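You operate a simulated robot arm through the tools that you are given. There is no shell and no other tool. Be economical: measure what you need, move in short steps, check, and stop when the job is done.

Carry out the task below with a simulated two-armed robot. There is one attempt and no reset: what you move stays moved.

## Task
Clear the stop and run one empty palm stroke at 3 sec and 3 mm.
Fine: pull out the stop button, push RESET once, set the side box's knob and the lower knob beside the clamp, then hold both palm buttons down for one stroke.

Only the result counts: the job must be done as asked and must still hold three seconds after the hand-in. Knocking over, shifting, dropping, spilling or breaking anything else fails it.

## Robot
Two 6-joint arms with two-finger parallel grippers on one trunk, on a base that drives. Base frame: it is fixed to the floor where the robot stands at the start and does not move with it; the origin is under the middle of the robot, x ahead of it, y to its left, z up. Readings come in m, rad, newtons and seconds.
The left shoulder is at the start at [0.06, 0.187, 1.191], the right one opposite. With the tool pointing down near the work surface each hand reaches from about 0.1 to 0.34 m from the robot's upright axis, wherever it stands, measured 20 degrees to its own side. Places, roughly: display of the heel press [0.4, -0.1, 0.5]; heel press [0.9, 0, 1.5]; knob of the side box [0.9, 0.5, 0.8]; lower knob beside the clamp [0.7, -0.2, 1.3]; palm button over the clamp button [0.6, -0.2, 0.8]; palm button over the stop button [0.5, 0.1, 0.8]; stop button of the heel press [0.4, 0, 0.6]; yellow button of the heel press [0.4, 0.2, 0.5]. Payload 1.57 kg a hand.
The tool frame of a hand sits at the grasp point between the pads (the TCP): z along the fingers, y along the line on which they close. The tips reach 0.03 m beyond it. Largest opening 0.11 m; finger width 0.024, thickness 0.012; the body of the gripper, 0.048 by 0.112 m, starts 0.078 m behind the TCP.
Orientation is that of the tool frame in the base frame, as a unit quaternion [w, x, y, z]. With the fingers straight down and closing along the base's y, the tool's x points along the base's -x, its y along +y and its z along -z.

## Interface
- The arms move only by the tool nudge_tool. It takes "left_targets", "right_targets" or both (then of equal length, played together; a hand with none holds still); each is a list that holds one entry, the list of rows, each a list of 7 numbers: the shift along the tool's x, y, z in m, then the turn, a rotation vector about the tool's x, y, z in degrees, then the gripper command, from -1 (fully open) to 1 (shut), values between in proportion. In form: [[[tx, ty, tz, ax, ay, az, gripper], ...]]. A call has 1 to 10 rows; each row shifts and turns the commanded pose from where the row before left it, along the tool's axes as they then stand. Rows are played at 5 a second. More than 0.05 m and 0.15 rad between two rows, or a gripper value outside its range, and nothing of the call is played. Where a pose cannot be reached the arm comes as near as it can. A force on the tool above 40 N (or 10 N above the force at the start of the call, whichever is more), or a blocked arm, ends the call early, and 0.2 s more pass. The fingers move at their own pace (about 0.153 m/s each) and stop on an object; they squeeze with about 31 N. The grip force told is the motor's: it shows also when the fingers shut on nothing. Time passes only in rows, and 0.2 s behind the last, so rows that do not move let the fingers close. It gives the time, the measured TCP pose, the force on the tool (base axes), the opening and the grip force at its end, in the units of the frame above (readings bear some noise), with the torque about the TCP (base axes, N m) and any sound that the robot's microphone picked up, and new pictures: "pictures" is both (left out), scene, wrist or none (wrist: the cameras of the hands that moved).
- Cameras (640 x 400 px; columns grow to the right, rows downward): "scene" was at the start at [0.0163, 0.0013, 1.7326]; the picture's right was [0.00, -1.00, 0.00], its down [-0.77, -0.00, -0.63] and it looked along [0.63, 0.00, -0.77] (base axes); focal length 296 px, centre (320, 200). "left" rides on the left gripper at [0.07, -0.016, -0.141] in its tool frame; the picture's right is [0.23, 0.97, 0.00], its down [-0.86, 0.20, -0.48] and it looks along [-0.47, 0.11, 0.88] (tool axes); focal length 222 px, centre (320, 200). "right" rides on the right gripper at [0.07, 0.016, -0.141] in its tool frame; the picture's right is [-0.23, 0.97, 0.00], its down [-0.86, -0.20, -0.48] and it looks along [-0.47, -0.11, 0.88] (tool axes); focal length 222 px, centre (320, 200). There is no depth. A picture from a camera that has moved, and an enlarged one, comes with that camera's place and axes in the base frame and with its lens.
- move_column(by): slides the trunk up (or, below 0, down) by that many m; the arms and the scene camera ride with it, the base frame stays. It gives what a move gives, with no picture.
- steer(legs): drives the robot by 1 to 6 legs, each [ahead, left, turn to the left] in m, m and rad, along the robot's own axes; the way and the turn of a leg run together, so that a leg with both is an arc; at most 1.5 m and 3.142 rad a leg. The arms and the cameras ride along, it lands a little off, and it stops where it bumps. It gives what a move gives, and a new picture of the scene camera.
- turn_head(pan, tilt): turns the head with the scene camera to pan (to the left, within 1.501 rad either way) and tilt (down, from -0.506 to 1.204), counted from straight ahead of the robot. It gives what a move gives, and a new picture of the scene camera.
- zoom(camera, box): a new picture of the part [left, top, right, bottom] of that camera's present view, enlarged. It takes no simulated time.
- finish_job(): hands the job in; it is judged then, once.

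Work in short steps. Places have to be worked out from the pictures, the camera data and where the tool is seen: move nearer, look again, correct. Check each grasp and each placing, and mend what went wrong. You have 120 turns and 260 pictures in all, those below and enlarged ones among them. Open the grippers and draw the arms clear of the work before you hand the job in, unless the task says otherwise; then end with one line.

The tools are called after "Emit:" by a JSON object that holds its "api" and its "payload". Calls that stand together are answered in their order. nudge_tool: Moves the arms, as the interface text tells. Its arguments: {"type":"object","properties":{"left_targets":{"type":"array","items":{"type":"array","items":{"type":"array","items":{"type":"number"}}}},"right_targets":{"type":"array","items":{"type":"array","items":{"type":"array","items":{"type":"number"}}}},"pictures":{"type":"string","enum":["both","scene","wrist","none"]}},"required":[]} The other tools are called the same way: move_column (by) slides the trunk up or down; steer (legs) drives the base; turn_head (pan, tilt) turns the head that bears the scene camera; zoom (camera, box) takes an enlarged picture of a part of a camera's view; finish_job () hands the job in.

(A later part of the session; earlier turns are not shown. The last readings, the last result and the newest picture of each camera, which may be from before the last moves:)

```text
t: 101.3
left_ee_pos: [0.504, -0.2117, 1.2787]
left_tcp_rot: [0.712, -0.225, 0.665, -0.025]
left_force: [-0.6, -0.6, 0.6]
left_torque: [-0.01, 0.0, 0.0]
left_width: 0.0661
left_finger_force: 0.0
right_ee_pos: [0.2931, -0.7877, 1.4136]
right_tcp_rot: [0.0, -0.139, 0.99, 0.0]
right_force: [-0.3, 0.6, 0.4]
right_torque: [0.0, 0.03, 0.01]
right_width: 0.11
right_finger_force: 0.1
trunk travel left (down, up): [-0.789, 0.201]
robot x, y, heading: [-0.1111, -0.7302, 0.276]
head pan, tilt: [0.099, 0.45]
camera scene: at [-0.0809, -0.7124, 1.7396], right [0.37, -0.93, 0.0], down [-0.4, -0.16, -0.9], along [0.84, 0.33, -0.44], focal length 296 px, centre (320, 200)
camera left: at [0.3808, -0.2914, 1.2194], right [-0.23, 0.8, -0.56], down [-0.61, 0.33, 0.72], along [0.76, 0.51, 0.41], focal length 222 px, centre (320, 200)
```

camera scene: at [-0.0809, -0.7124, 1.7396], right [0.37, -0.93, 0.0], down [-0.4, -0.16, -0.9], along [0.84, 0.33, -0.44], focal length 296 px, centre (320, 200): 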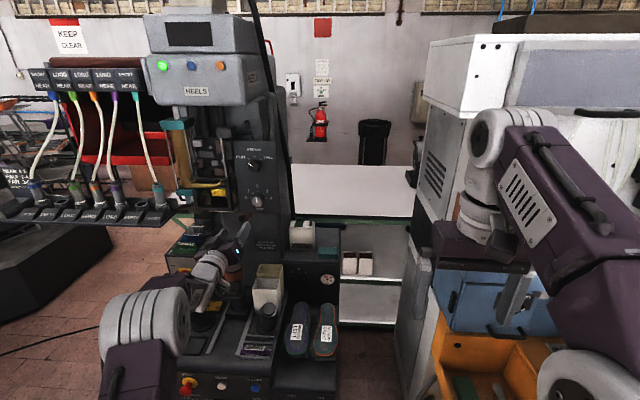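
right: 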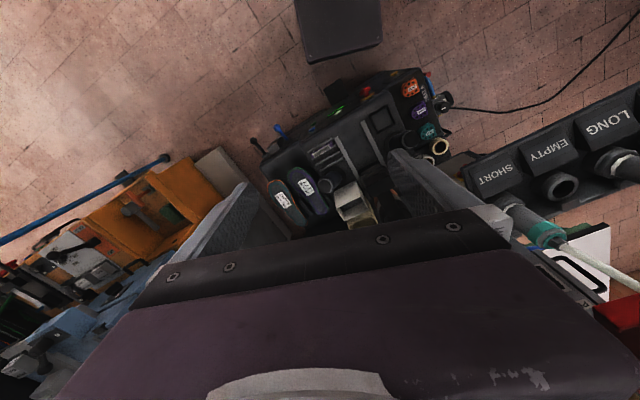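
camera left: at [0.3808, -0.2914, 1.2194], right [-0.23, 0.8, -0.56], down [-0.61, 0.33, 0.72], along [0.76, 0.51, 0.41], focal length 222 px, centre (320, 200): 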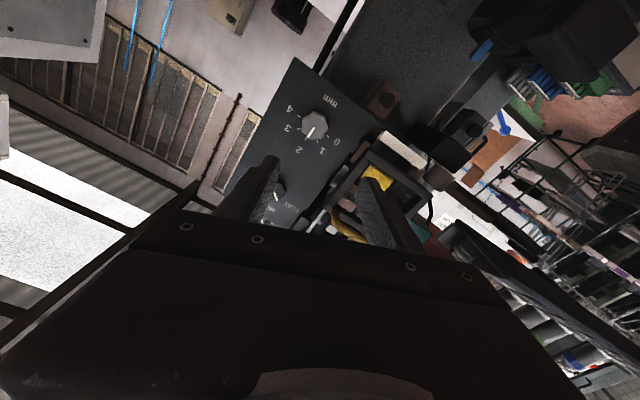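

Emit:
{"api": "zoom", "payload": {"camera": "scene", "box": [220, 130, 300, 220]}}

Emit:
{"api": "zoom", "payload": {"camera": "left", "box": [250, 60, 390, 220]}}

```text
4.44 times, centred on (260, 175) of scene
camera zoom: at [-0.0809, -0.7124, 1.7396], right [0.37, -0.93, 0.0], down [-0.4, -0.16, -0.9], along [0.84, 0.33, -0.44], focal length 1316 px, centre (587, 311)
```

zoom: 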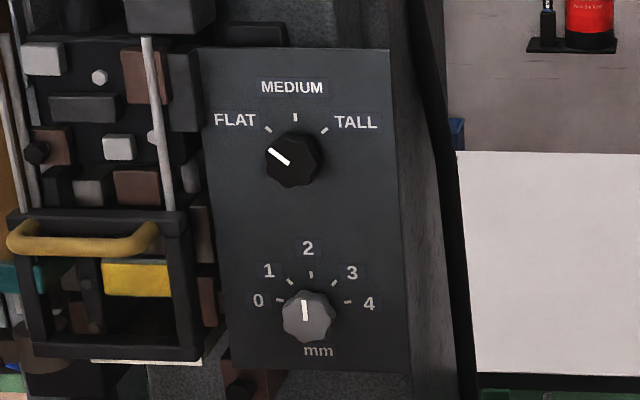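

```text
2.50 times, centred on (320, 140) of left
camera zoom: at [0.3808, -0.2914, 1.2194], right [-0.23, 0.8, -0.56], down [-0.61, 0.33, 0.72], along [0.76, 0.51, 0.41], focal length 555 px, centre (320, 350)
```

zoom: 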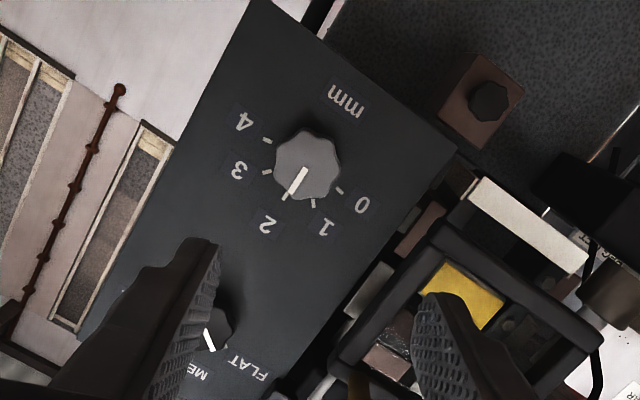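

Ticks are ~40° apart; the knob is at (0.706, -0.167, 1.279), 16 mm right of the hand's axis. I correct laterally and advance 0.14 m.

Emit:
{"api": "nudge_tool", "payload": {"left_targets": [[[0.0085, -0.0139, 0, 0, 0, 0, -0.2], [0, 0, 0.035, 0, 0, 0, -0.2], [0, 0, 0.035, 0, 0, 0, -0.2], [0, 0, 0.035, 0, 0, 0, -0.2], [0, 0, 0.035, 0, 0, 0, -0.2], [0, 0, 0, 0, 0, 0, -0.2]]], "pictures": "wrist"}}

Emit:
{"api": "zoom", "payload": {"camera": "scene", "box": [200, 150, 300, 240]}}

```text
t: 102.7
left_ee_pos: [0.5987, -0.1958, 1.282]
left_tcp_rot: [0.711, -0.226, 0.665, -0.024]
left_force: [0.3, -1.0, -0.6]
left_torque: [0.02, 0.02, -0.02]
left_width: 0.0661
left_finger_force: 0.1
left hand out of reach, approached as far as the arm can: row 4, 5
right_ee_pos: [0.2937, -0.7872, 1.4136]
right_tcp_rot: [0.0, -0.139, 0.99, 0.0]
right_force: [-0.5, -0.2, 0.2]
right_torque: [-0.02, -0.03, -0.05]
right_width: 0.11
right_finger_force: 0.0
trunk travel left (down, up): [-0.789, 0.201]
robot x, y, heading: [-0.1093, -0.7284, 0.281]
head pan, tilt: [0.099, 0.45]
camera left: at [0.4749, -0.2754, 1.2214], right [-0.23, 0.8, -0.56], down [-0.61, 0.33, 0.72], along [0.76, 0.51, 0.41], focal length 222 px, centre (320, 200)
```

left: 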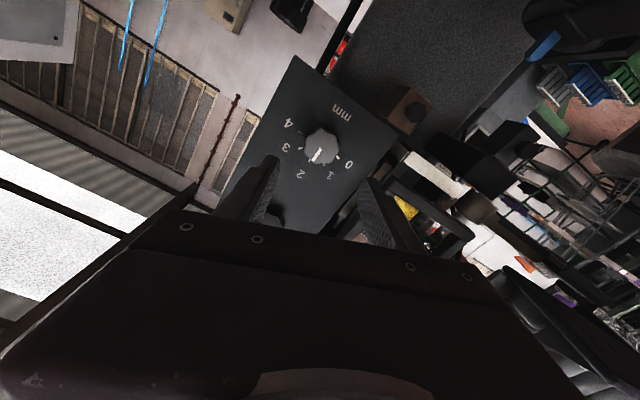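

```text
4.44 times, centred on (250, 195) of scene
camera zoom: at [-0.0814, -0.7125, 1.7396], right [0.37, -0.93, 0.0], down [-0.4, -0.16, -0.9], along [0.84, 0.33, -0.44], focal length 1316 px, centre (631, 222)
```

zoom: 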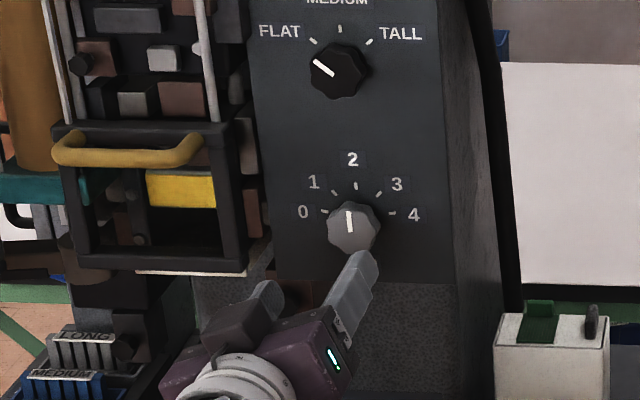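

The arm is at full stretch. I retract the hand 0.06 m and drive the base ahead 0.11 m, then re-measure.

Emit:
{"api": "nudge_tool", "payload": {"left_targets": [[[0, 0, -0.03, 0, 0, 0, -0.2], [0, 0, -0.03, 0, 0, 0, -0.2], [0, 0, -0.01, 0, 0, 0, -0.2]]], "pictures": "none"}}

Emit:
{"api": "steer", "payload": {"legs": [[0.11, 0, 0]]}}

Emit:
{"api": "zoom", "payload": {"camera": "left", "box": [240, 80, 400, 230]}}

```text
t: 103.5
left_ee_pos: [0.5334, -0.2137, 1.2825]
left_tcp_rot: [0.712, -0.224, 0.665, -0.024]
left_force: [-0.7, -0.2, 0.9]
left_torque: [-0.01, -0.04, 0.02]
left_width: 0.0661
left_finger_force: 0.0
right_ee_pos: [0.2952, -0.7865, 1.4136]
right_tcp_rot: [-0.001, -0.139, 0.99, 0.0]
right_force: [-0.2, 0.0, -0.1]
right_torque: [0.01, 0.0, -0.04]
right_width: 0.1102
right_finger_force: 0.1
trunk travel left (down, up): [-0.789, 0.201]
robot x, y, heading: [-0.112, -0.7324, 0.279]
head pan, tilt: [0.099, 0.45]
```

```text
t: 104.7
left_ee_pos: [0.6363, -0.186, 1.2832]
left_tcp_rot: [0.712, -0.226, 0.664, -0.025]
left_force: [0.7, 0.1, 1.1]
left_torque: [0.0, 0.01, 0.0]
left_width: 0.066
left_finger_force: 0.1
right_ee_pos: [0.3979, -0.7569, 1.4163]
right_tcp_rot: [0.001, -0.138, 0.99, 0.0]
right_force: [0.3, 0.0, 0.9]
right_torque: [0.0, -0.03, -0.01]
right_width: 0.1099
right_finger_force: 0.1
trunk travel left (down, up): [-0.789, 0.201]
robot x, y, heading: [-0.0028, -0.6992, 0.279]
head pan, tilt: [0.099, 0.45]
camera scene: at [0.0227, -0.6826, 1.7397], right [0.37, -0.93, 0.0], down [-0.4, -0.16, -0.9], along [0.84, 0.33, -0.43], focal length 296 px, centre (320, 200)
```

scene: 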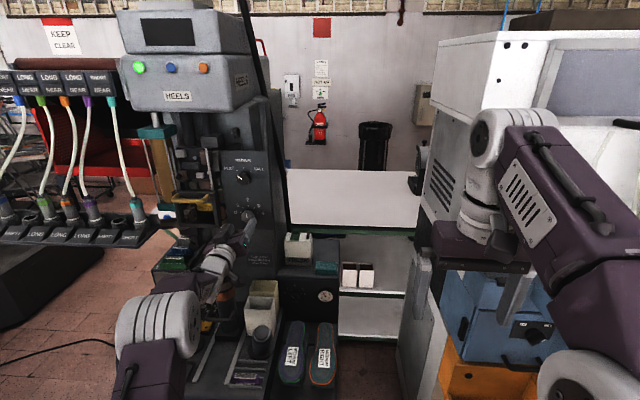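

```text
2.67 times, centred on (320, 155) of left
camera zoom: at [0.5131, -0.2645, 1.2218], right [-0.23, 0.8, -0.56], down [-0.61, 0.33, 0.72], along [0.76, 0.51, 0.41], focal length 592 px, centre (320, 320)
```

zoom: 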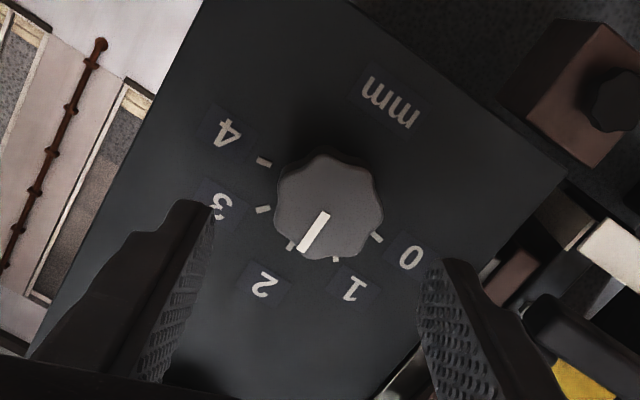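

Well aligned now. I advance 0.054 m and close on the knob.

Emit:
{"api": "nudge_tool", "payload": {"left_targets": [[[0.003, 0.001, 0.02, 0, 0, 0, -0.2], [0, 0, 0.02, 0, 0, 0, -0.2], [0, 0, 0.014, 0, 0, 0, -0.2], [0, 0, 0, 0, 0, 0, 1], [0, 0, 0, 0, 0, 0, 1], [0, 0, 0, 0, 0, 0, 1]]], "pictures": "wrist"}}

Emit:
{"api": "zoom", "payload": {"camera": "scene", "box": [200, 170, 280, 230]}}

```text
t: 106.1
left_ee_pos: [0.6918, -0.1672, 1.2771]
left_tcp_rot: [0.711, -0.225, 0.666, -0.024]
left_force: [1.3, 0.3, -2.7]
left_torque: [-0.14, 0.39, 0.69]
left_width: 0.0394
left_finger_force: 44.9
right_ee_pos: [0.4016, -0.7557, 1.4152]
right_tcp_rot: [-0.001, -0.138, 0.99, -0.001]
right_force: [0.4, 0.5, 0.5]
right_torque: [0.01, 0.02, 0.02]
right_width: 0.1101
right_finger_force: 0.1
trunk travel left (down, up): [-0.789, 0.201]
robot x, y, heading: [-0.0013, -0.7033, 0.28]
head pan, tilt: [0.099, 0.45]
camera left: at [0.5678, -0.2481, 1.2173], right [-0.23, 0.8, -0.56], down [-0.61, 0.33, 0.72], along [0.76, 0.51, 0.41], focal length 222 px, centre (320, 200)
```

left: 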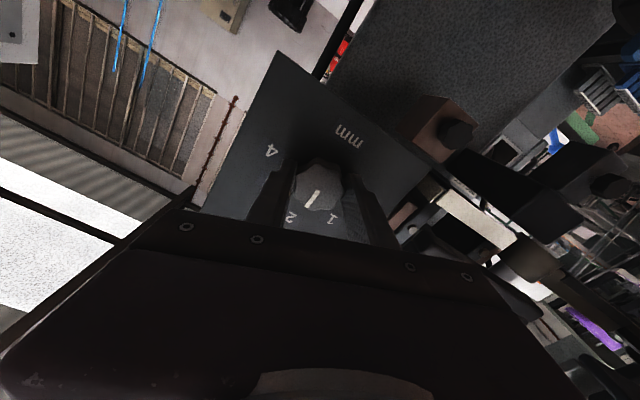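

```text
6.67 times, centred on (240, 200) of scene
camera zoom: at [0.0268, -0.6809, 1.7395], right [0.37, -0.93, 0.0], down [-0.41, -0.16, -0.9], along [0.84, 0.33, -0.44], focal length 1974 px, centre (853, 200)
```

zoom: 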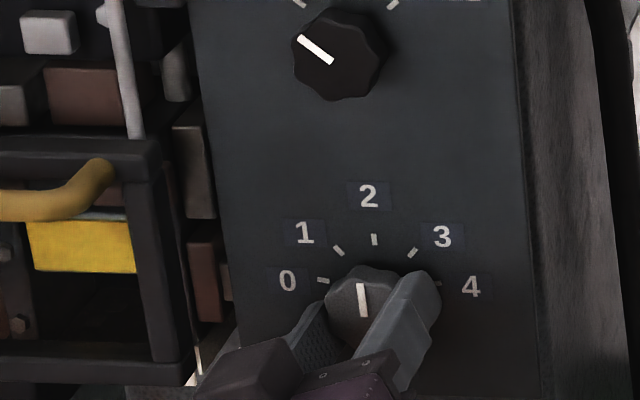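

Gripped (0.039 m). I twist 40° clockwise, to tick 3.

Emit:
{"api": "nudge_tool", "payload": {"left_targets": [[[0, 0, 0, 0, 0, 8, 1], [0, 0, 0, 0, 0, 8, 1], [0, 0, 0, 0, 0, 8, 1], [0, 0, 0, 0, 0, 8, 1], [0, 0, 0, 0, 0, 8, 1], [0, 0, 0, 0, 0, 0, 1]]], "pictures": "none"}}

Emit:
{"api": "zoom", "payload": {"camera": "scene", "box": [200, 170, 280, 230]}}

```text
t: 107.5
left_ee_pos: [0.6916, -0.1666, 1.2778]
left_tcp_rot: [0.677, 0.016, 0.702, 0.22]
left_force: [2.5, 4.4, -1.9]
left_torque: [-0.07, 0.23, 1.0]
left_width: 0.0391
left_finger_force: 44.6
right_ee_pos: [0.4011, -0.7548, 1.4144]
right_tcp_rot: [0.0, -0.139, 0.99, -0.001]
right_force: [0.8, 0.6, -0.2]
right_torque: [0.02, 0.0, 0.07]
right_width: 0.1101
right_finger_force: 0.0
trunk travel left (down, up): [-0.789, 0.201]
robot x, y, heading: [-0.0002, -0.6975, 0.273]
head pan, tilt: [0.099, 0.45]
```

```text
6.67 times, centred on (240, 200) of scene
camera zoom: at [0.027, -0.6794, 1.7395], right [0.37, -0.93, 0.0], down [-0.41, -0.16, -0.9], along [0.84, 0.33, -0.44], focal length 1974 px, centre (853, 200)
```

zoom: 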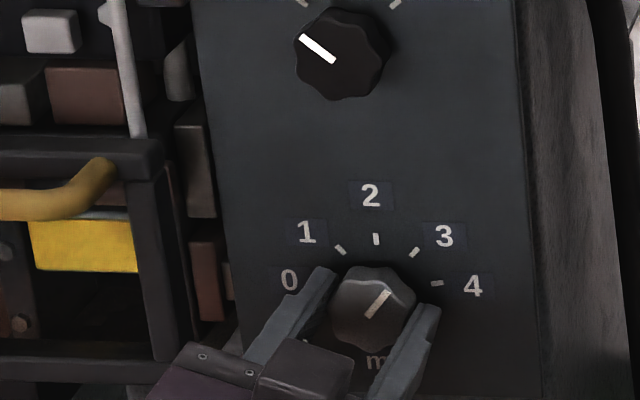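

Looks at tick 3. I release, withdraw and check closely.

Emit:
{"api": "nudge_tool", "payload": {"left_targets": [[[0, 0, 0, 0, 0, 0, -0.3], [0, 0, 0, 0, 0, 0, -0.3], [0, 0, -0.04, 0, 0, 0, -0.3], [0, 0, -0.04, 0, 0, 0, -0.3], [0, 0, -0.03, 0, 0, 0, -0.3]]], "pictures": "none"}}

Emit:
{"api": "zoom", "payload": {"camera": "scene", "box": [220, 185, 280, 230]}}

Emit:
{"api": "zoom", "payload": {"camera": "left", "box": [260, 80, 380, 200]}}

```text
t: 108.7
left_ee_pos: [0.5837, -0.2015, 1.2781]
left_tcp_rot: [0.678, 0.017, 0.702, 0.22]
left_force: [-0.5, 0.0, -0.2]
left_torque: [0.01, -0.03, 0.01]
left_width: 0.0715
left_finger_force: 0.1
right_ee_pos: [0.3992, -0.7562, 1.4146]
right_tcp_rot: [0.0, -0.139, 0.99, 0.0]
right_force: [0.2, -0.3, 0.4]
right_torque: [-0.01, -0.01, 0.0]
right_width: 0.11
right_finger_force: 0.1
trunk travel left (down, up): [-0.789, 0.201]
robot x, y, heading: [0.0019, -0.6982, 0.277]
head pan, tilt: [0.099, 0.45]
```

```text
8.89 times, centred on (250, 208) of scene
camera zoom: at [0.0251, -0.6815, 1.7396], right [0.37, -0.93, 0.0], down [-0.4, -0.16, -0.9], along [0.84, 0.33, -0.44], focal length 2632 px, centre (942, 133)
```

zoom: 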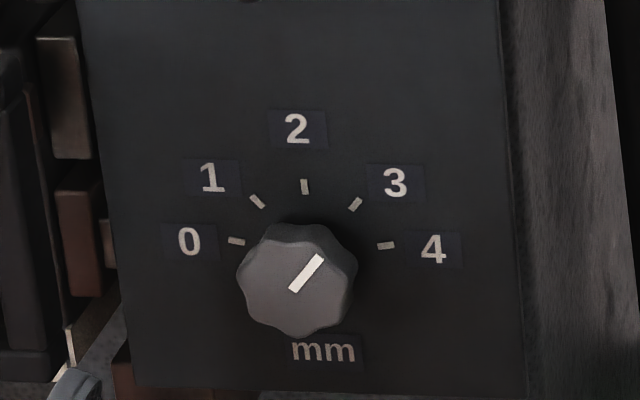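

```text
3.33 times, centred on (320, 140) of left
camera zoom: at [0.4475, -0.2353, 1.2055], right [-0.29, 0.95, 0.11], down [-0.44, -0.23, 0.87], along [0.85, 0.2, 0.49], focal length 740 px, centre (320, 400)
```

zoom: 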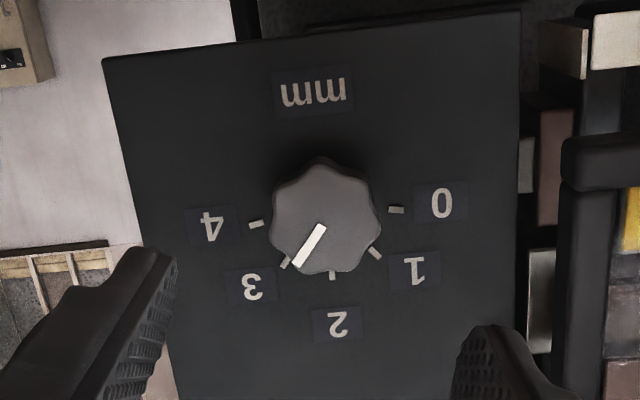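

mm knob is at 3. Now the palm buttons: I back away, centre the robot in front of the machine, and bring the left hand back to pointing down.

Emit:
{"api": "steer", "payload": {"legs": [[-0.35, 0, 0], [0, 0.455, 0]]}}

Emit:
{"api": "nudge_tool", "payload": {"left_targets": [[[0, 0, -0.03, 0, 0, -6.3, 0], [0, 0, -0.03, 0, 0, -6.3, 0.5], [0, 0, -0.03, 0, 0, -6.3, 1], [-0.015, -0.015, -0.02, 0, 8.5, 0, 1], [-0.0119, -0.015, -0.022, 0, 8.5, 0, 1], [-0.0085, -0.015, -0.0235, 0, 8.5, 0, 1], [-0.0049, -0.015, -0.0245, 0, 8.5, 0, 1], [-0.0012, -0.015, -0.025, 0, 8.5, 0, 1]]], "pictures": "none"}}

Emit:
{"api": "nudge_tool", "payload": {"left_targets": [[[0.0024, -0.015, -0.0248, 0, 8.5, 0, 1], [0.0061, -0.015, -0.0243, 0, 8.5, 0, 1], [0.0096, -0.015, -0.0231, 0, 8.5, 0, 1], [0.0129, -0.015, -0.0214, 0, 8.5, 0, 1]]], "pictures": "none"}}

Emit:
{"api": "turn_head", "payload": {"pan": 0.0, "tilt": 0.75}}

```text
t: 113.3
left_ee_pos: [0.1292, 0.1399, 1.2792]
left_tcp_rot: [0.678, 0.018, 0.702, 0.219]
left_force: [-0.1, 0.2, 0.0]
left_torque: [0.01, 0.0, -0.02]
left_width: 0.0713
left_finger_force: 0.0
right_ee_pos: [-0.058, -0.4142, 1.4139]
right_tcp_rot: [0.0, -0.137, 0.991, 0.0]
right_force: [-0.2, 0.2, 0.1]
right_torque: [0.02, -0.02, 0.03]
right_width: 0.1102
right_finger_force: 0.1
trunk travel left (down, up): [-0.789, 0.201]
robot x, y, heading: [-0.4618, -0.3566, 0.277]
head pan, tilt: [0.099, 0.45]
camera scene: at [-0.4323, -0.338, 1.7396], right [0.37, -0.93, 0.0], down [-0.41, -0.16, -0.9], along [0.84, 0.33, -0.44], focal length 296 px, centre (320, 200)
```

scene: 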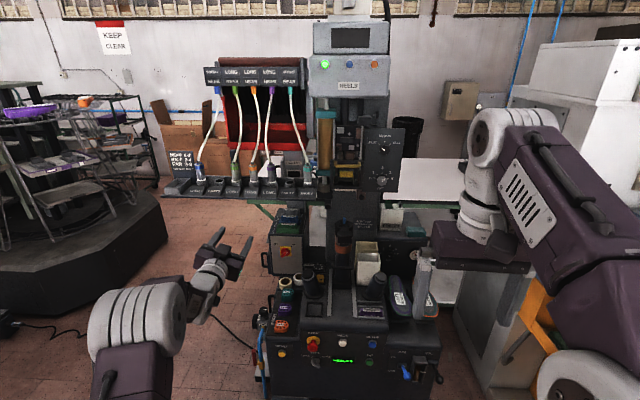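

```text
t: 115.1
left_ee_pos: [0.0006, 0.0256, 1.3774]
left_tcp_rot: [0.436, -0.119, 0.89, 0.055]
left_force: [0.0, -0.4, 0.7]
left_torque: [-0.02, -0.04, -0.04]
left_width: 0.0
left_finger_force: 21.1
left hand out of reach, approached as far as the arm can: row 2, 3, 7
right_ee_pos: [-0.0584, -0.4153, 1.4147]
right_tcp_rot: [0.0, -0.137, 0.991, 0.0]
right_force: [0.8, 0.1, -0.3]
right_torque: [0.03, 0.0, -0.01]
right_width: 0.11
right_finger_force: 0.0
trunk travel left (down, up): [-0.789, 0.201]
robot x, y, heading: [-0.4635, -0.3571, 0.271]
head pan, tilt: [0.099, 0.45]
```

```text
t: 116.1
left_ee_pos: [-0.1128, 0.0258, 1.3069]
left_tcp_rot: [0.231, -0.118, 0.966, -0.003]
left_force: [-0.7, 1.1, -0.4]
left_torque: [0.0, 0.01, 0.01]
left_width: 0.0001
left_finger_force: 21.5
left hand out of reach, approached as far as the arm can: row 1, 2, 3, 4
right_ee_pos: [-0.0577, -0.413, 1.4143]
right_tcp_rot: [0.0, -0.137, 0.991, 0.0]
right_force: [0.4, -0.2, 0.0]
right_torque: [-0.02, 0.01, 0.01]
right_width: 0.1097
right_finger_force: 0.0
trunk travel left (down, up): [-0.789, 0.201]
robot x, y, heading: [-0.462, -0.3556, 0.278]
head pan, tilt: [0.099, 0.45]
```

```text
t: 116.9
left_ee_pos: [-0.1121, 0.026, 1.3072]
left_tcp_rot: [0.231, -0.118, 0.966, -0.004]
left_force: [0.2, 0.0, 0.5]
left_torque: [0.04, 0.02, 0.0]
left_width: 0.0
left_finger_force: 21.2
right_ee_pos: [-0.0588, -0.4131, 1.4146]
right_tcp_rot: [0.001, -0.136, 0.991, 0.0]
right_force: [1.0, 0.7, 0.0]
right_torque: [0.02, -0.03, 0.0]
right_width: 0.1101
right_finger_force: 0.0
trunk travel left (down, up): [-0.789, 0.201]
robot x, y, heading: [-0.4622, -0.36, 0.281]
head pan, tilt: [0.0, 0.75]
camera scene: at [-0.4387, -0.3474, 1.7132], right [0.27, -0.96, 0.0], down [-0.66, -0.19, -0.73], along [0.7, 0.2, -0.68], focal length 296 px, centre (320, 200)
```

scene: 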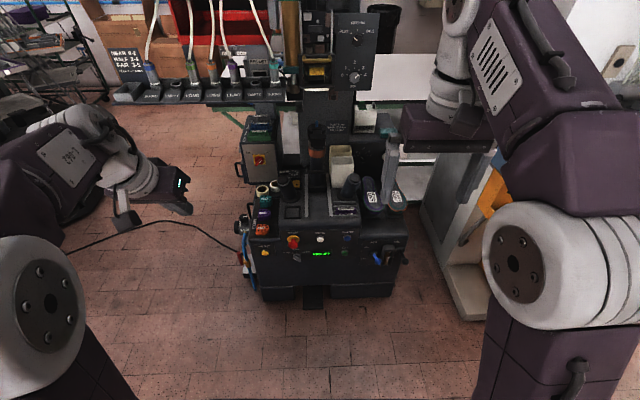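

Now a close look at the palm posts.

Emit:
{"api": "zoom", "payload": {"camera": "scene", "box": [250, 150, 410, 250]}}

Emit:
{"api": "zoom", "payload": {"camera": "scene", "box": [265, 160, 375, 225]}}

```text
4.00 times, centred on (330, 200) of scene
camera zoom: at [-0.4387, -0.3474, 1.7132], right [0.27, -0.96, 0.0], down [-0.66, -0.19, -0.73], along [0.7, 0.2, -0.68], focal length 1184 px, centre (280, 200)
```

zoom: 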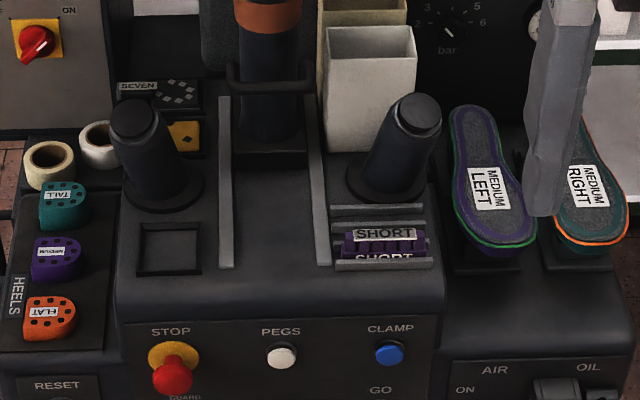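

```text
5.82 times, centred on (320, 192) of scene
camera zoom: at [-0.4387, -0.3474, 1.7132], right [0.27, -0.96, 0.0], down [-0.66, -0.19, -0.73], along [0.7, 0.2, -0.68], focal length 1722 px, centre (320, 244)
```

zoom: 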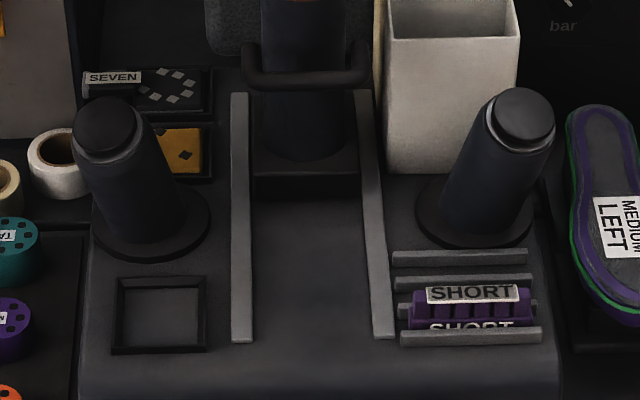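

Both button tops: forward ≈0.56 m along the machine axis, lateral -0.044 and -0.38 (mid -0.212), z≈0.844, leaning ~11° outward. I drive ahead 0.54 m and lower the trunk a little so both hands can press from above.

Emit:
{"api": "steer", "payload": {"legs": [[0.52, 0.005, 0]]}}

Emit:
{"api": "move_column", "payload": {"by": -0.09}}

Emit:
{"api": "turn_head", "payload": {"pan": 0.0, "tilt": 0.9}}

```text
t: 119.9
left_ee_pos: [0.3854, 0.1714, 1.3091]
left_tcp_rot: [0.232, -0.117, 0.966, -0.003]
left_force: [-0.6, 0.6, 0.2]
left_torque: [0.0, 0.01, 0.0]
left_width: 0.0
left_finger_force: 21.2
right_ee_pos: [0.4369, -0.2701, 1.4154]
right_tcp_rot: [0.001, -0.136, 0.991, 0.0]
right_force: [-0.4, 0.7, -0.1]
right_torque: [-0.02, 0.02, 0.0]
right_width: 0.1099
right_finger_force: 0.0
trunk travel left (down, up): [-0.789, 0.201]
robot x, y, heading: [0.036, -0.2064, 0.272]
head pan, tilt: [0.0, 0.75]
camera scene: at [0.057, -0.2029, 1.7132], right [0.27, -0.96, 0.0], down [-0.66, -0.18, -0.73], along [0.7, 0.2, -0.68], focal length 296 px, centre (320, 200)
```

scene: 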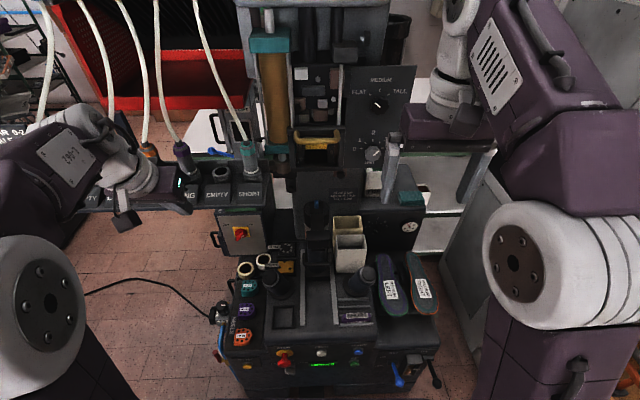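

```text
t: 121.1
left_ee_pos: [0.386, 0.1708, 1.2167]
left_tcp_rot: [0.231, -0.118, 0.966, -0.003]
left_force: [0.7, -0.7, -0.2]
left_torque: [0.04, -0.02, -0.01]
left_width: 0.0003
left_finger_force: 21.2
right_ee_pos: [0.439, -0.2686, 1.3246]
right_tcp_rot: [0.0, -0.136, 0.991, 0.0]
right_force: [0.3, 0.2, -0.2]
right_torque: [-0.01, 0.01, -0.01]
right_width: 0.11
right_finger_force: 0.1
trunk travel left (down, up): [-0.699, 0.291]
robot x, y, heading: [0.0355, -0.21, 0.272]
head pan, tilt: [0.0, 0.75]
```

```text
t: 121.8
left_ee_pos: [0.3853, 0.1702, 1.217]
left_tcp_rot: [0.231, -0.118, 0.966, -0.003]
left_force: [0.1, -0.3, -0.2]
left_torque: [0.02, 0.01, 0.0]
left_width: 0.0
left_finger_force: 21.6
right_ee_pos: [0.4392, -0.2683, 1.3237]
right_tcp_rot: [0.001, -0.136, 0.991, 0.0]
right_force: [-0.5, 1.2, 0.1]
right_torque: [0.03, -0.04, 0.0]
right_width: 0.11
right_finger_force: 0.1
trunk travel left (down, up): [-0.699, 0.291]
robot x, y, heading: [0.0364, -0.2102, 0.271]
head pan, tilt: [0.0, 0.901]
camera scene: at [0.0516, -0.2044, 1.6113], right [0.27, -0.96, 0.0], down [-0.75, -0.21, -0.62], along [0.6, 0.17, -0.78], focal length 296 px, centre (320, 200)
```

scene: 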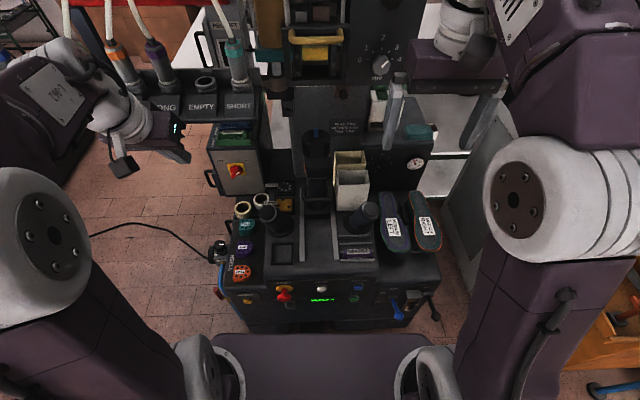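

Emit:
{"api": "zoom", "payload": {"camera": "scene", "box": [225, 170, 425, 295]}}

```text
3.20 times, centred on (325, 232) of scene
camera zoom: at [0.0516, -0.2044, 1.6113], right [0.27, -0.96, 0.0], down [-0.75, -0.21, -0.62], along [0.6, 0.17, -0.78], focal length 947 px, centre (304, 96)
```

zoom: 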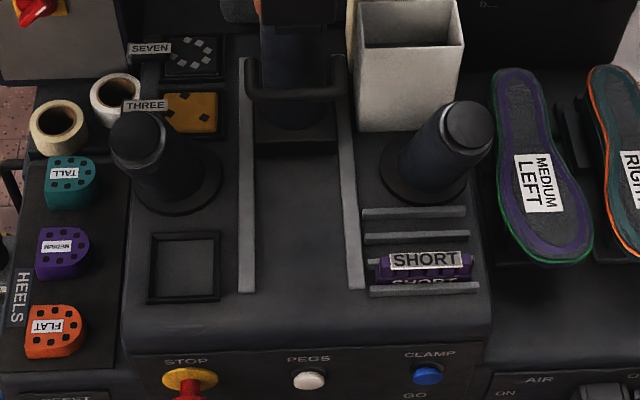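

Refined button tops: left (0.545, 0.107, 0.844), right (0.652, -0.210, 0.844). I bring both closed hands to hover about 6 cm above them, in two halves.

Emit:
{"api": "nudge_tool", "payload": {"left_targets": [[[0.0015, -0.008, 0.0318, 0, 0, 0, 1], [0.0015, -0.008, 0.0318, 0, 0, 0, 1], [0.0015, -0.008, 0.0318, 0, 0, 0, 1], [0.0015, -0.008, 0.0318, 0, 0, 0, 1], [0.0015, -0.008, 0.0318, 0, 0, 0, 1]]], "right_targets": [[[-0.022, 0, 0.039, 0, 0, 0, 1], [-0.022, 0, 0.039, 0, 0, 0, 1], [-0.022, 0, 0.039, 0, 0, 0, 1], [-0.022, 0, 0.039, 0, 0, 0, 1], [-0.022, 0, 0.039, 0, 0, 0, 1]]], "pictures": "scene"}}

```text
t: 123.0
left_ee_pos: [0.4608, 0.1398, 1.0727]
left_tcp_rot: [0.23, -0.118, 0.966, -0.002]
left_force: [0.3, 0.2, 0.9]
left_torque: [0.0, 0.04, 0.03]
left_width: 0.0001
left_finger_force: 21.2
right_ee_pos: [0.5473, -0.238, 1.1283]
right_tcp_rot: [-0.001, -0.136, 0.991, 0.0]
right_force: [-0.1, 0.2, -0.1]
right_torque: [0.01, 0.02, -0.01]
right_width: 0.0
right_finger_force: 21.4
trunk travel left (down, up): [-0.699, 0.291]
robot x, y, heading: [0.0326, -0.2126, 0.273]
head pan, tilt: [0.0, 0.901]
camera scene: at [0.055, -0.2037, 1.6113], right [0.27, -0.96, 0.0], down [-0.76, -0.21, -0.62], along [0.6, 0.17, -0.79], focal length 296 px, centre (320, 200)
```

scene: 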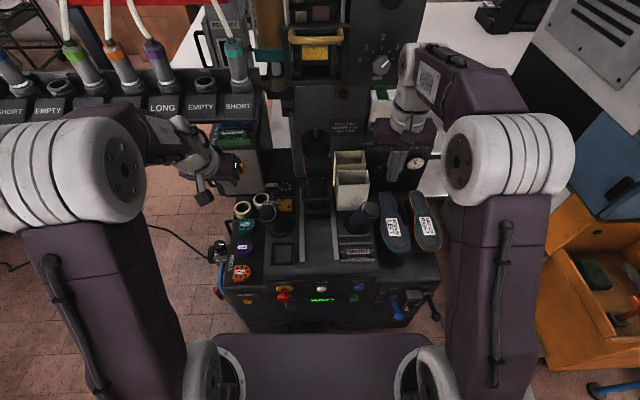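

Both hands are tracking well. I continue to hover, with the right hand descending first and then moving forward, to stay below the knob panel.

Emit:
{"api": "nudge_tool", "payload": {"left_targets": [[[0.0018, -0.0083, 0.0314, 0, 0, 0, 1], [0.0018, -0.0083, 0.0314, 0, 0, 0, 1], [0.0018, -0.0083, 0.0314, 0, 0, 0, 1], [0.0018, -0.0083, 0.0314, 0, 0, 0, 1], [0.0018, -0.0083, 0.0314, 0, 0, 0, 1]]], "right_targets": [[[-0.01, 0, 0.045, 0, 0, 0, 1], [-0.01, 0, 0.045, 0, 0, 0, 1], [-0.02, 0, 0.045, 0, 0, 0, 1], [-0.034, 0, 0.03, 0, 0, 0, 1], [-0.035, 0, 0.029, 0, 0, 0, 1]]], "pictures": "both"}}

Emit:
{"api": "zoom", "payload": {"camera": "scene", "box": [225, 150, 425, 275]}}

```text
t: 124.2
left_ee_pos: [0.5356, 0.1036, 0.9295]
left_tcp_rot: [0.231, -0.117, 0.966, -0.002]
left_force: [0.2, 1.0, -0.6]
left_torque: [-0.01, 0.02, -0.04]
left_width: 0.0
left_finger_force: 21.8
right_ee_pos: [0.6526, -0.2092, 0.9338]
right_tcp_rot: [-0.002, -0.136, 0.991, 0.0]
right_force: [0.8, -0.3, 0.3]
right_torque: [-0.02, 0.07, 0.0]
right_width: 0.0
right_finger_force: 21.7
trunk travel left (down, up): [-0.699, 0.291]
robot x, y, heading: [0.0335, -0.21, 0.272]
head pan, tilt: [0.0, 0.901]
camera scene: at [0.0556, -0.2041, 1.6113], right [0.27, -0.96, 0.0], down [-0.76, -0.21, -0.62], along [0.6, 0.17, -0.79], focal length 296 px, centre (320, 200)
camera right: at [0.5813, -0.212, 1.0745], right [-0.04, 1.0, 0.0], down [0.88, 0.04, 0.48], along [0.47, 0.02, -0.88], focal length 222 px, centre (320, 200)
camera left: at [0.4139, 0.0645, 1.0277], right [-0.42, 0.9, -0.16], down [0.48, 0.37, 0.8], along [0.77, 0.25, -0.58], focal length 222 px, centre (320, 200)
```

scene: 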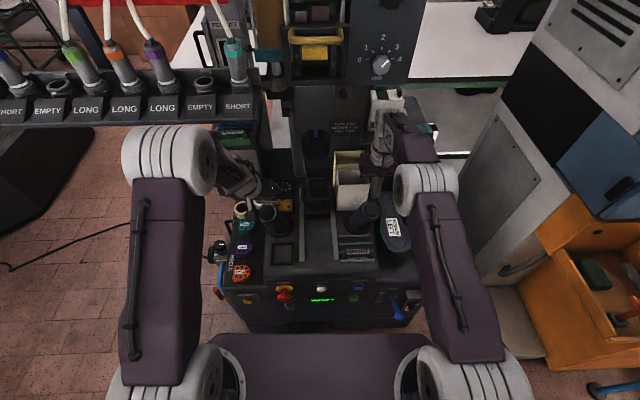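
right: 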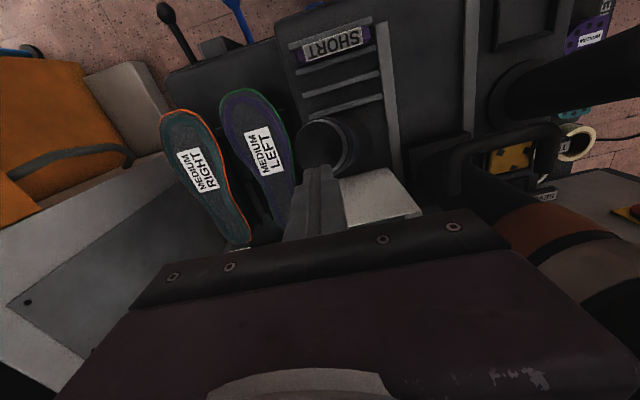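
left: 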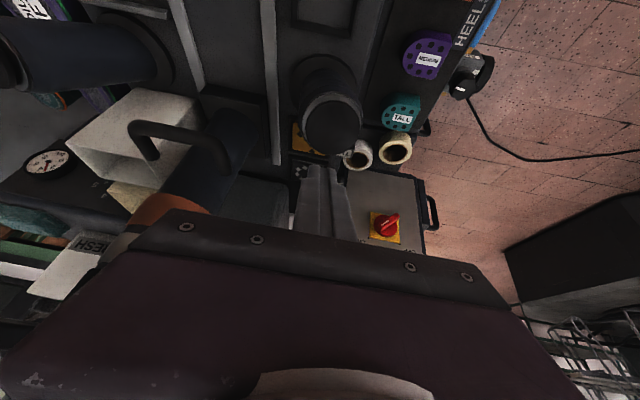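

```text
3.20 times, centred on (325, 212) of scene
camera zoom: at [0.0556, -0.2041, 1.6113], right [0.27, -0.96, 0.0], down [-0.76, -0.21, -0.62], along [0.6, 0.17, -0.79], focal length 947 px, centre (304, 160)
```

zoom: 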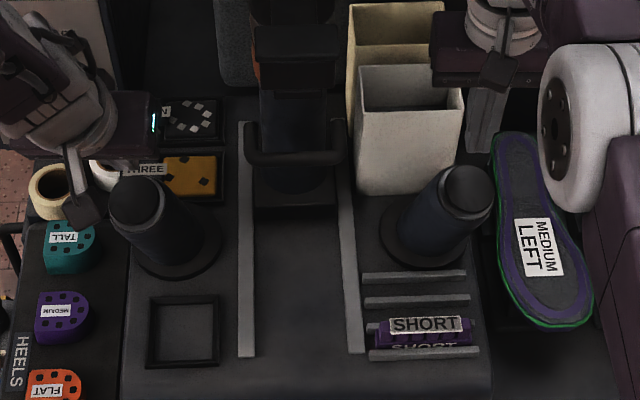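

Refined tops: left (0.539, 0.102), right (0.642, -0.208), z≈0.844; the cartons are clear of the right gripper body by ~6 cm. I shift ~1 cm back and descend to ~1.4 cm above the caps.

Emit:
{"api": "nudge_tool", "payload": {"left_targets": [[[0.0148, 0.0008, 0.0178, 0, 0, 0, 1], [0.0147, 0.0008, 0.0178, 0, 0, 0, 1], [0, 0, 0, 0, 0, 0, 1]]], "right_targets": [[[0.0049, 0.0019, 0.0225, 0, 0, 0, 1], [0.0049, 0.0019, 0.0225, 0, 0, 0, 1], [0, 0, 0, 0, 0, 0, 1]]], "pictures": "wrist"}}

Emit:
{"api": "zoom", "payload": {"camera": "scene", "box": [225, 150, 425, 275]}}

```text
t: 125.0
left_ee_pos: [0.523, 0.0992, 0.8968]
left_tcp_rot: [0.233, -0.117, 0.966, -0.005]
left_force: [0.5, -0.7, -0.6]
left_torque: [0.02, 0.01, -0.01]
left_width: 0.0
left_finger_force: 21.1
left hand out of reach, approached as far as the arm can: row 2
right_ee_pos: [0.6399, -0.2079, 0.8902]
right_tcp_rot: [0.0, -0.136, 0.991, 0.0]
right_force: [-0.4, 0.2, 0.1]
right_torque: [0.0, 0.0, 0.01]
right_width: 0.0
right_finger_force: 21.2
trunk travel left (down, up): [-0.699, 0.291]
robot x, y, heading: [0.0371, -0.2077, 0.273]
head pan, tilt: [0.0, 0.901]
camera right: at [0.5676, -0.2116, 1.0311], right [-0.04, 1.0, 0.0], down [0.88, 0.04, 0.48], along [0.48, 0.02, -0.88], focal length 222 px, centre (320, 200)
camera left: at [0.4028, 0.0605, 0.9939], right [-0.41, 0.9, -0.16], down [0.48, 0.37, 0.8], along [0.77, 0.25, -0.58], focal length 222 px, centre (320, 200)
```

right: 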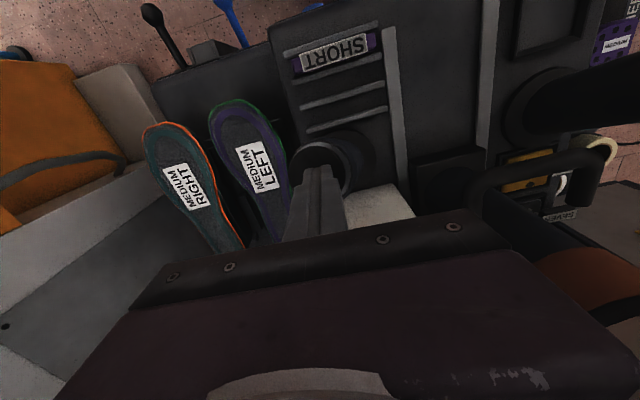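
left: 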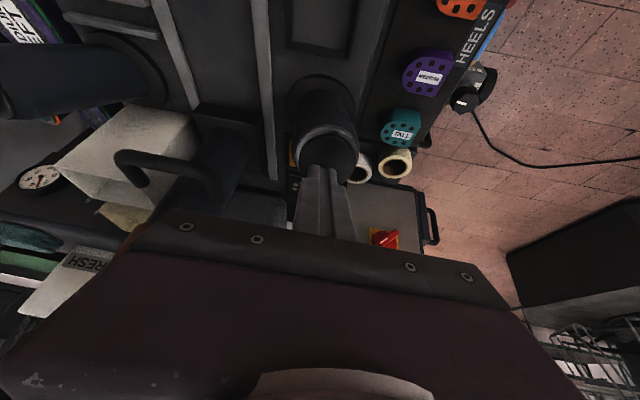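

```text
3.20 times, centred on (325, 212) of scene
camera zoom: at [0.0505, -0.2046, 1.6113], right [0.27, -0.96, 0.0], down [-0.75, -0.21, -0.62], along [0.6, 0.17, -0.78], focal length 947 px, centre (304, 160)
```

zoom: 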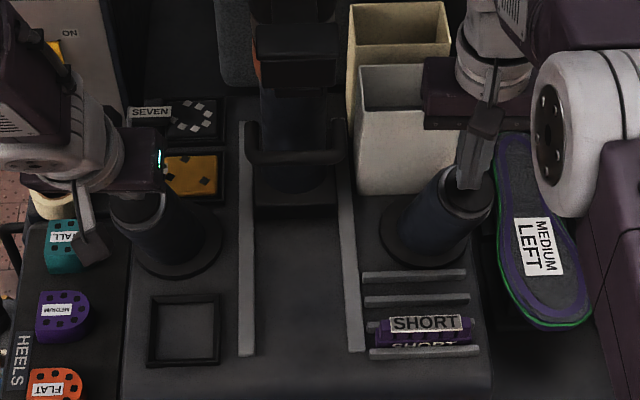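

The left hand ran out of downward reach. I lift both hands 0.08 m and lower the trunk by 0.08 m, which gives the arms margin at the same height.

Emit:
{"api": "nudge_tool", "payload": {"left_targets": [[[-0.0178, -0.0024, -0.0358, 0, 0, 0, 1], [-0.0178, -0.0024, -0.0358, 0, 0, 0, 1], [0, 0, 0, 0, 0, 0, 1]]], "right_targets": [[[0, 0, -0.04, 0, 0, 0, 1], [0, 0, -0.04, 0, 0, 0, 1], [0, 0, 0, 0, 0, 0, 1]]], "pictures": "none"}}

Emit:
{"api": "move_column", "payload": {"by": -0.08}}

Emit:
{"api": "zoom", "payload": {"camera": "left", "box": [220, 50, 440, 250]}}

Emit:
{"api": "zoom", "payload": {"camera": "right", "box": [220, 80, 440, 260]}}

```text
t: 125.8
left_ee_pos: [0.5257, 0.1002, 0.9774]
left_tcp_rot: [0.231, -0.117, 0.966, -0.003]
left_force: [-0.3, 0.4, -1.3]
left_torque: [-0.03, -0.01, -0.01]
left_width: 0.0001
left_finger_force: 20.9
right_ee_pos: [0.639, -0.2094, 0.9696]
right_tcp_rot: [-0.002, -0.135, 0.991, 0.0]
right_force: [0.0, 0.3, -0.9]
right_torque: [-0.03, 0.03, 0.04]
right_width: 0.0003
right_finger_force: 21.4
trunk travel left (down, up): [-0.699, 0.291]
robot x, y, heading: [0.0353, -0.2084, 0.275]
head pan, tilt: [0.0, 0.901]
```

```text
t: 127.0
left_ee_pos: [0.5245, 0.0991, 0.8977]
left_tcp_rot: [0.232, -0.118, 0.966, -0.002]
left_force: [0.3, 0.4, 0.4]
left_torque: [-0.01, 0.02, 0.02]
left_width: 0.0
left_finger_force: 20.7
right_ee_pos: [0.6392, -0.2086, 0.8908]
right_tcp_rot: [-0.001, -0.136, 0.991, 0.0]
right_force: [0.9, 0.0, 0.2]
right_torque: [0.01, -0.05, -0.03]
right_width: 0.0001
right_finger_force: 21.6
trunk travel left (down, up): [-0.619, 0.371]
robot x, y, heading: [0.0357, -0.2127, 0.27]
head pan, tilt: [0.0, 0.901]
```

```text
2.00 times, centred on (330, 150) of left
camera zoom: at [0.4038, 0.0599, 0.9949], right [-0.42, 0.9, -0.16], down [0.48, 0.37, 0.8], along [0.77, 0.25, -0.58], focal length 444 px, centre (300, 300)
```

zoom: 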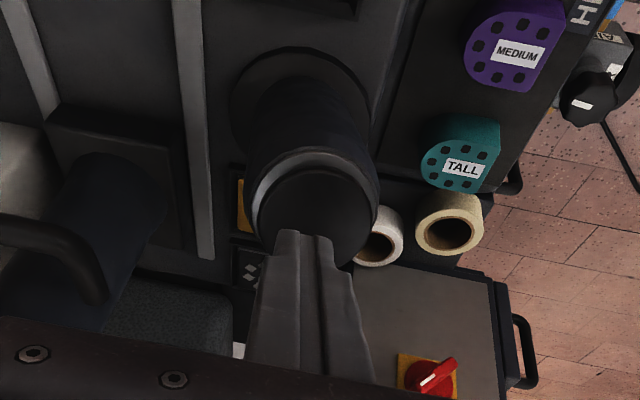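

```text
2.22 times, centred on (330, 170) of right
camera zoom: at [0.5673, -0.212, 1.0314], right [-0.04, 1.0, 0.0], down [0.88, 0.04, 0.48], along [0.48, 0.02, -0.88], focal length 494 px, centre (298, 267)
```

zoom: 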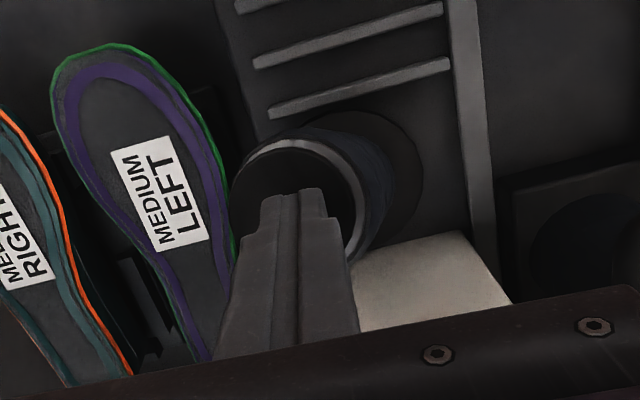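

Both tips are centred over their caps. I descend to ~1 cm above (tip z≈0.854) on both sides.

Emit:
{"api": "nudge_tool", "payload": {"left_targets": [[[0.0076, 0.001, 0.0152, 0, 0, 0, 1], [0, 0, 0, 0, 0, 0, 1]]], "right_targets": [[[0, 0, 0.007, 0, 0, 0, 1], [0, 0, 0, 0, 0, 0, 1]]], "pictures": "none"}}

Emit:
{"api": "zoom", "payload": {"camera": "scene", "box": [245, 150, 405, 250]}}

```text
t: 127.6
left_ee_pos: [0.5235, 0.1005, 0.8819]
left_tcp_rot: [0.232, -0.117, 0.966, -0.003]
left_force: [0.2, -0.9, 0.3]
left_torque: [-0.03, -0.02, 0.02]
left_width: 0.0
left_finger_force: 21.2
right_ee_pos: [0.6393, -0.2097, 0.8834]
right_tcp_rot: [0.001, -0.135, 0.991, 0.0]
right_force: [-0.1, 0.5, 3.7]
right_torque: [0.08, -0.06, 0.0]
right_width: 0.0
right_finger_force: 20.6
trunk travel left (down, up): [-0.619, 0.371]
robot x, y, heading: [0.0377, -0.2123, 0.271]
head pan, tilt: [0.0, 0.901]
```

```text
4.00 times, centred on (325, 200) of scene
camera zoom: at [0.0507, -0.2045, 1.5314], right [0.27, -0.96, 0.0], down [-0.75, -0.21, -0.62], along [0.6, 0.17, -0.78], focal length 1184 px, centre (300, 200)
```

zoom: 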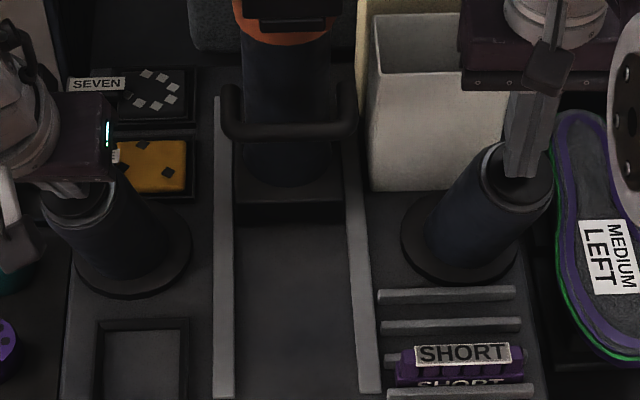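

Right touched lightly (3.7 N) at tip z≈0.853. I lift it 3 mm and feel for left contact in 2 mm steps.

Emit:
{"api": "nudge_tool", "payload": {"left_targets": [[[0.0009, 0.0001, 0.0018, 0, 0, 0, 1], [0, 0, 0, 0, 0, 0, 1]]], "right_targets": [[[0, 0, -0.003, 0, 0, 0, 1], [0, 0, 0, 0, 0, 0, 1]]], "pictures": "none"}}

Emit:
{"api": "nudge_tool", "payload": {"left_targets": [[[0.0009, 0.0001, 0.0018, 0, 0, 0, 1], [0, 0, 0, 0, 0, 0, 1]]], "pictures": "none"}}

```text
t: 128.2
left_ee_pos: [0.5242, 0.0995, 0.8782]
left_tcp_rot: [0.232, -0.118, 0.966, -0.003]
left_force: [-0.1, 0.9, 1.7]
left_torque: [-0.04, -0.03, -0.01]
left_width: 0.0002
left_finger_force: 20.7
right_ee_pos: [0.6381, -0.2107, 0.886]
right_tcp_rot: [0.0, -0.136, 0.991, 0.0]
right_force: [-1.9, -0.6, 0.8]
right_torque: [0.0, 0.02, 0.01]
right_width: 0.0
right_finger_force: 21.0
trunk travel left (down, up): [-0.619, 0.371]
robot x, y, heading: [0.0415, -0.2109, 0.272]
head pan, tilt: [0.0, 0.901]
```

```text
t: 128.8
left_ee_pos: [0.5247, 0.0996, 0.8776]
left_tcp_rot: [0.232, -0.117, 0.966, -0.003]
left_force: [0.6, -0.1, 4.8]
left_torque: [0.0, -0.06, 0.03]
left_width: 0.0
left_finger_force: 21.3
right_ee_pos: [0.6374, -0.2088, 0.8855]
right_tcp_rot: [0.0, -0.135, 0.991, 0.0]
right_force: [-0.1, -0.2, 1.1]
right_torque: [-0.01, 0.04, -0.01]
right_width: 0.0
right_finger_force: 21.6
trunk travel left (down, up): [-0.619, 0.371]
robot x, y, heading: [0.0366, -0.2116, 0.279]
head pan, tilt: [0.0, 0.901]
```

Both are in light contact. I press both together by ~12 mm, hold, and look at the display.

Emit:
{"api": "nudge_tool", "payload": {"left_targets": [[[0.0053, 0.0007, 0.0107, 0, 0, 0, 1], [0, 0, 0, 0, 0, 0, 1], [0, 0, 0, 0, 0, 0, 1]]], "right_targets": [[[0, 0, 0.0145, 0, 0, 0, 1], [0, 0, 0, 0, 0, 0, 1], [0, 0, 0, 0, 0, 0, 1]]], "pictures": "none"}}

Emit:
{"api": "zoom", "payload": {"camera": "scene", "box": [245, 180, 405, 320]}}

```text
t: 129.6
left_ee_pos: [0.523, 0.0969, 0.8707]
left_tcp_rot: [0.239, -0.118, 0.964, -0.002]
left_force: [6.7, 5.1, 35.6]
left_torque: [0.0, -0.32, 0.07]
left_width: 0.0
left_finger_force: 21.8
right_ee_pos: [0.6366, -0.211, 0.8764]
right_tcp_rot: [0.004, -0.136, 0.991, 0.001]
right_force: [6.7, -0.9, 27.3]
right_torque: [0.22, -0.5, -0.07]
right_width: 0.0
right_finger_force: 20.9
trunk travel left (down, up): [-0.619, 0.371]
robot x, y, heading: [0.0385, -0.2091, 0.275]
head pan, tilt: [0.0, 0.901]
heard: click, click
```

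```text
2.86 times, centred on (325, 250) of scene
camera zoom: at [0.0446, -0.2064, 1.5319], right [0.27, -0.96, 0.0], down [-0.75, -0.21, -0.63], along [0.6, 0.17, -0.78], focal length 846 px, centre (306, 57)
```

zoom: 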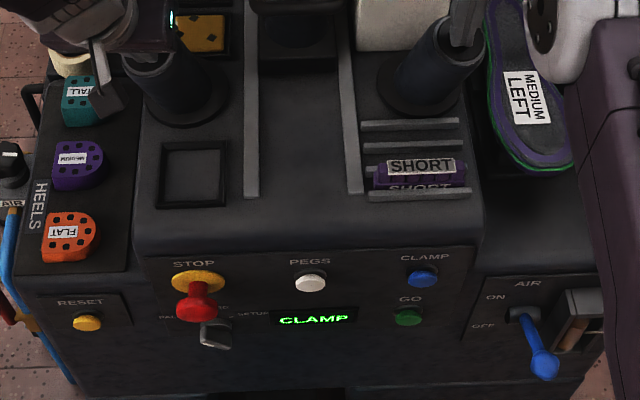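

Two clicks; the display reads CLAMP. I keep holding and watch it.

Emit:
{"api": "nudge_tool", "payload": {"left_targets": [[[0, 0, 0, 0, 0, 0, 1], [0, 0, 0, 0, 0, 0, 1], [0, 0, 0, 0, 0, 0, 1], [0, 0, 0, 0, 0, 0, 1]]], "right_targets": [[[0, 0, 0, 0, 0, 0, 1], [0, 0, 0, 0, 0, 0, 1], [0, 0, 0, 0, 0, 0, 1], [0, 0, 0, 0, 0, 0, 1]]], "pictures": "scene"}}

Emit:
{"api": "zoom", "payload": {"camera": "scene", "box": [245, 180, 405, 320]}}

```text
t: 130.6
left_ee_pos: [0.521, 0.098, 0.87]
left_tcp_rot: [0.237, -0.118, 0.964, -0.001]
left_force: [2.4, 9.2, 33.1]
left_torque: [0.1, -0.22, 0.02]
left_width: 0.0
left_finger_force: 21.5
right_ee_pos: [0.6336, -0.2119, 0.8756]
right_tcp_rot: [0.003, -0.135, 0.991, -0.001]
right_force: [1.5, -6.6, 26.2]
right_torque: [0.11, -0.3, -0.08]
right_width: 0.0
right_finger_force: 21.5
trunk travel left (down, up): [-0.619, 0.371]
robot x, y, heading: [0.0378, -0.2129, 0.272]
head pan, tilt: [0.0, 0.901]
camera scene: at [0.0427, -0.2069, 1.5314], right [0.27, -0.96, 0.0], down [-0.75, -0.21, -0.63], along [0.6, 0.17, -0.78], focal length 296 px, centre (320, 200)
```

scene: 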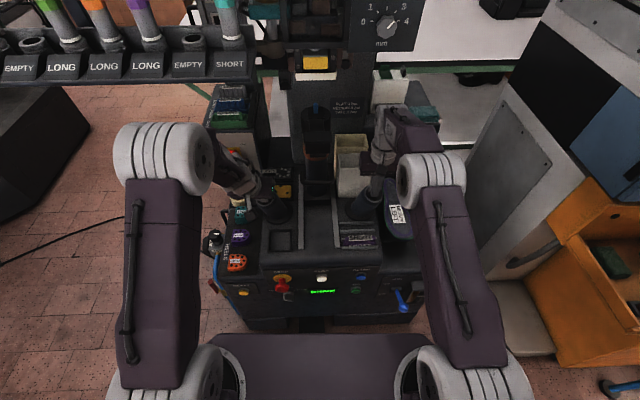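

```text
2.86 times, centred on (325, 250) of scene
camera zoom: at [0.0427, -0.2069, 1.5314], right [0.27, -0.96, 0.0], down [-0.75, -0.21, -0.63], along [0.6, 0.17, -0.78], focal length 846 px, centre (306, 57)
```

zoom: 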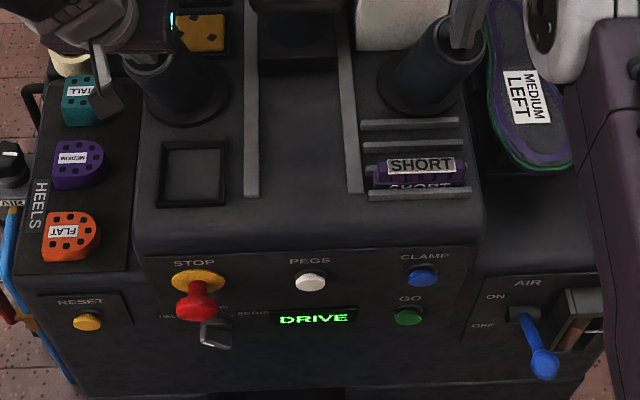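

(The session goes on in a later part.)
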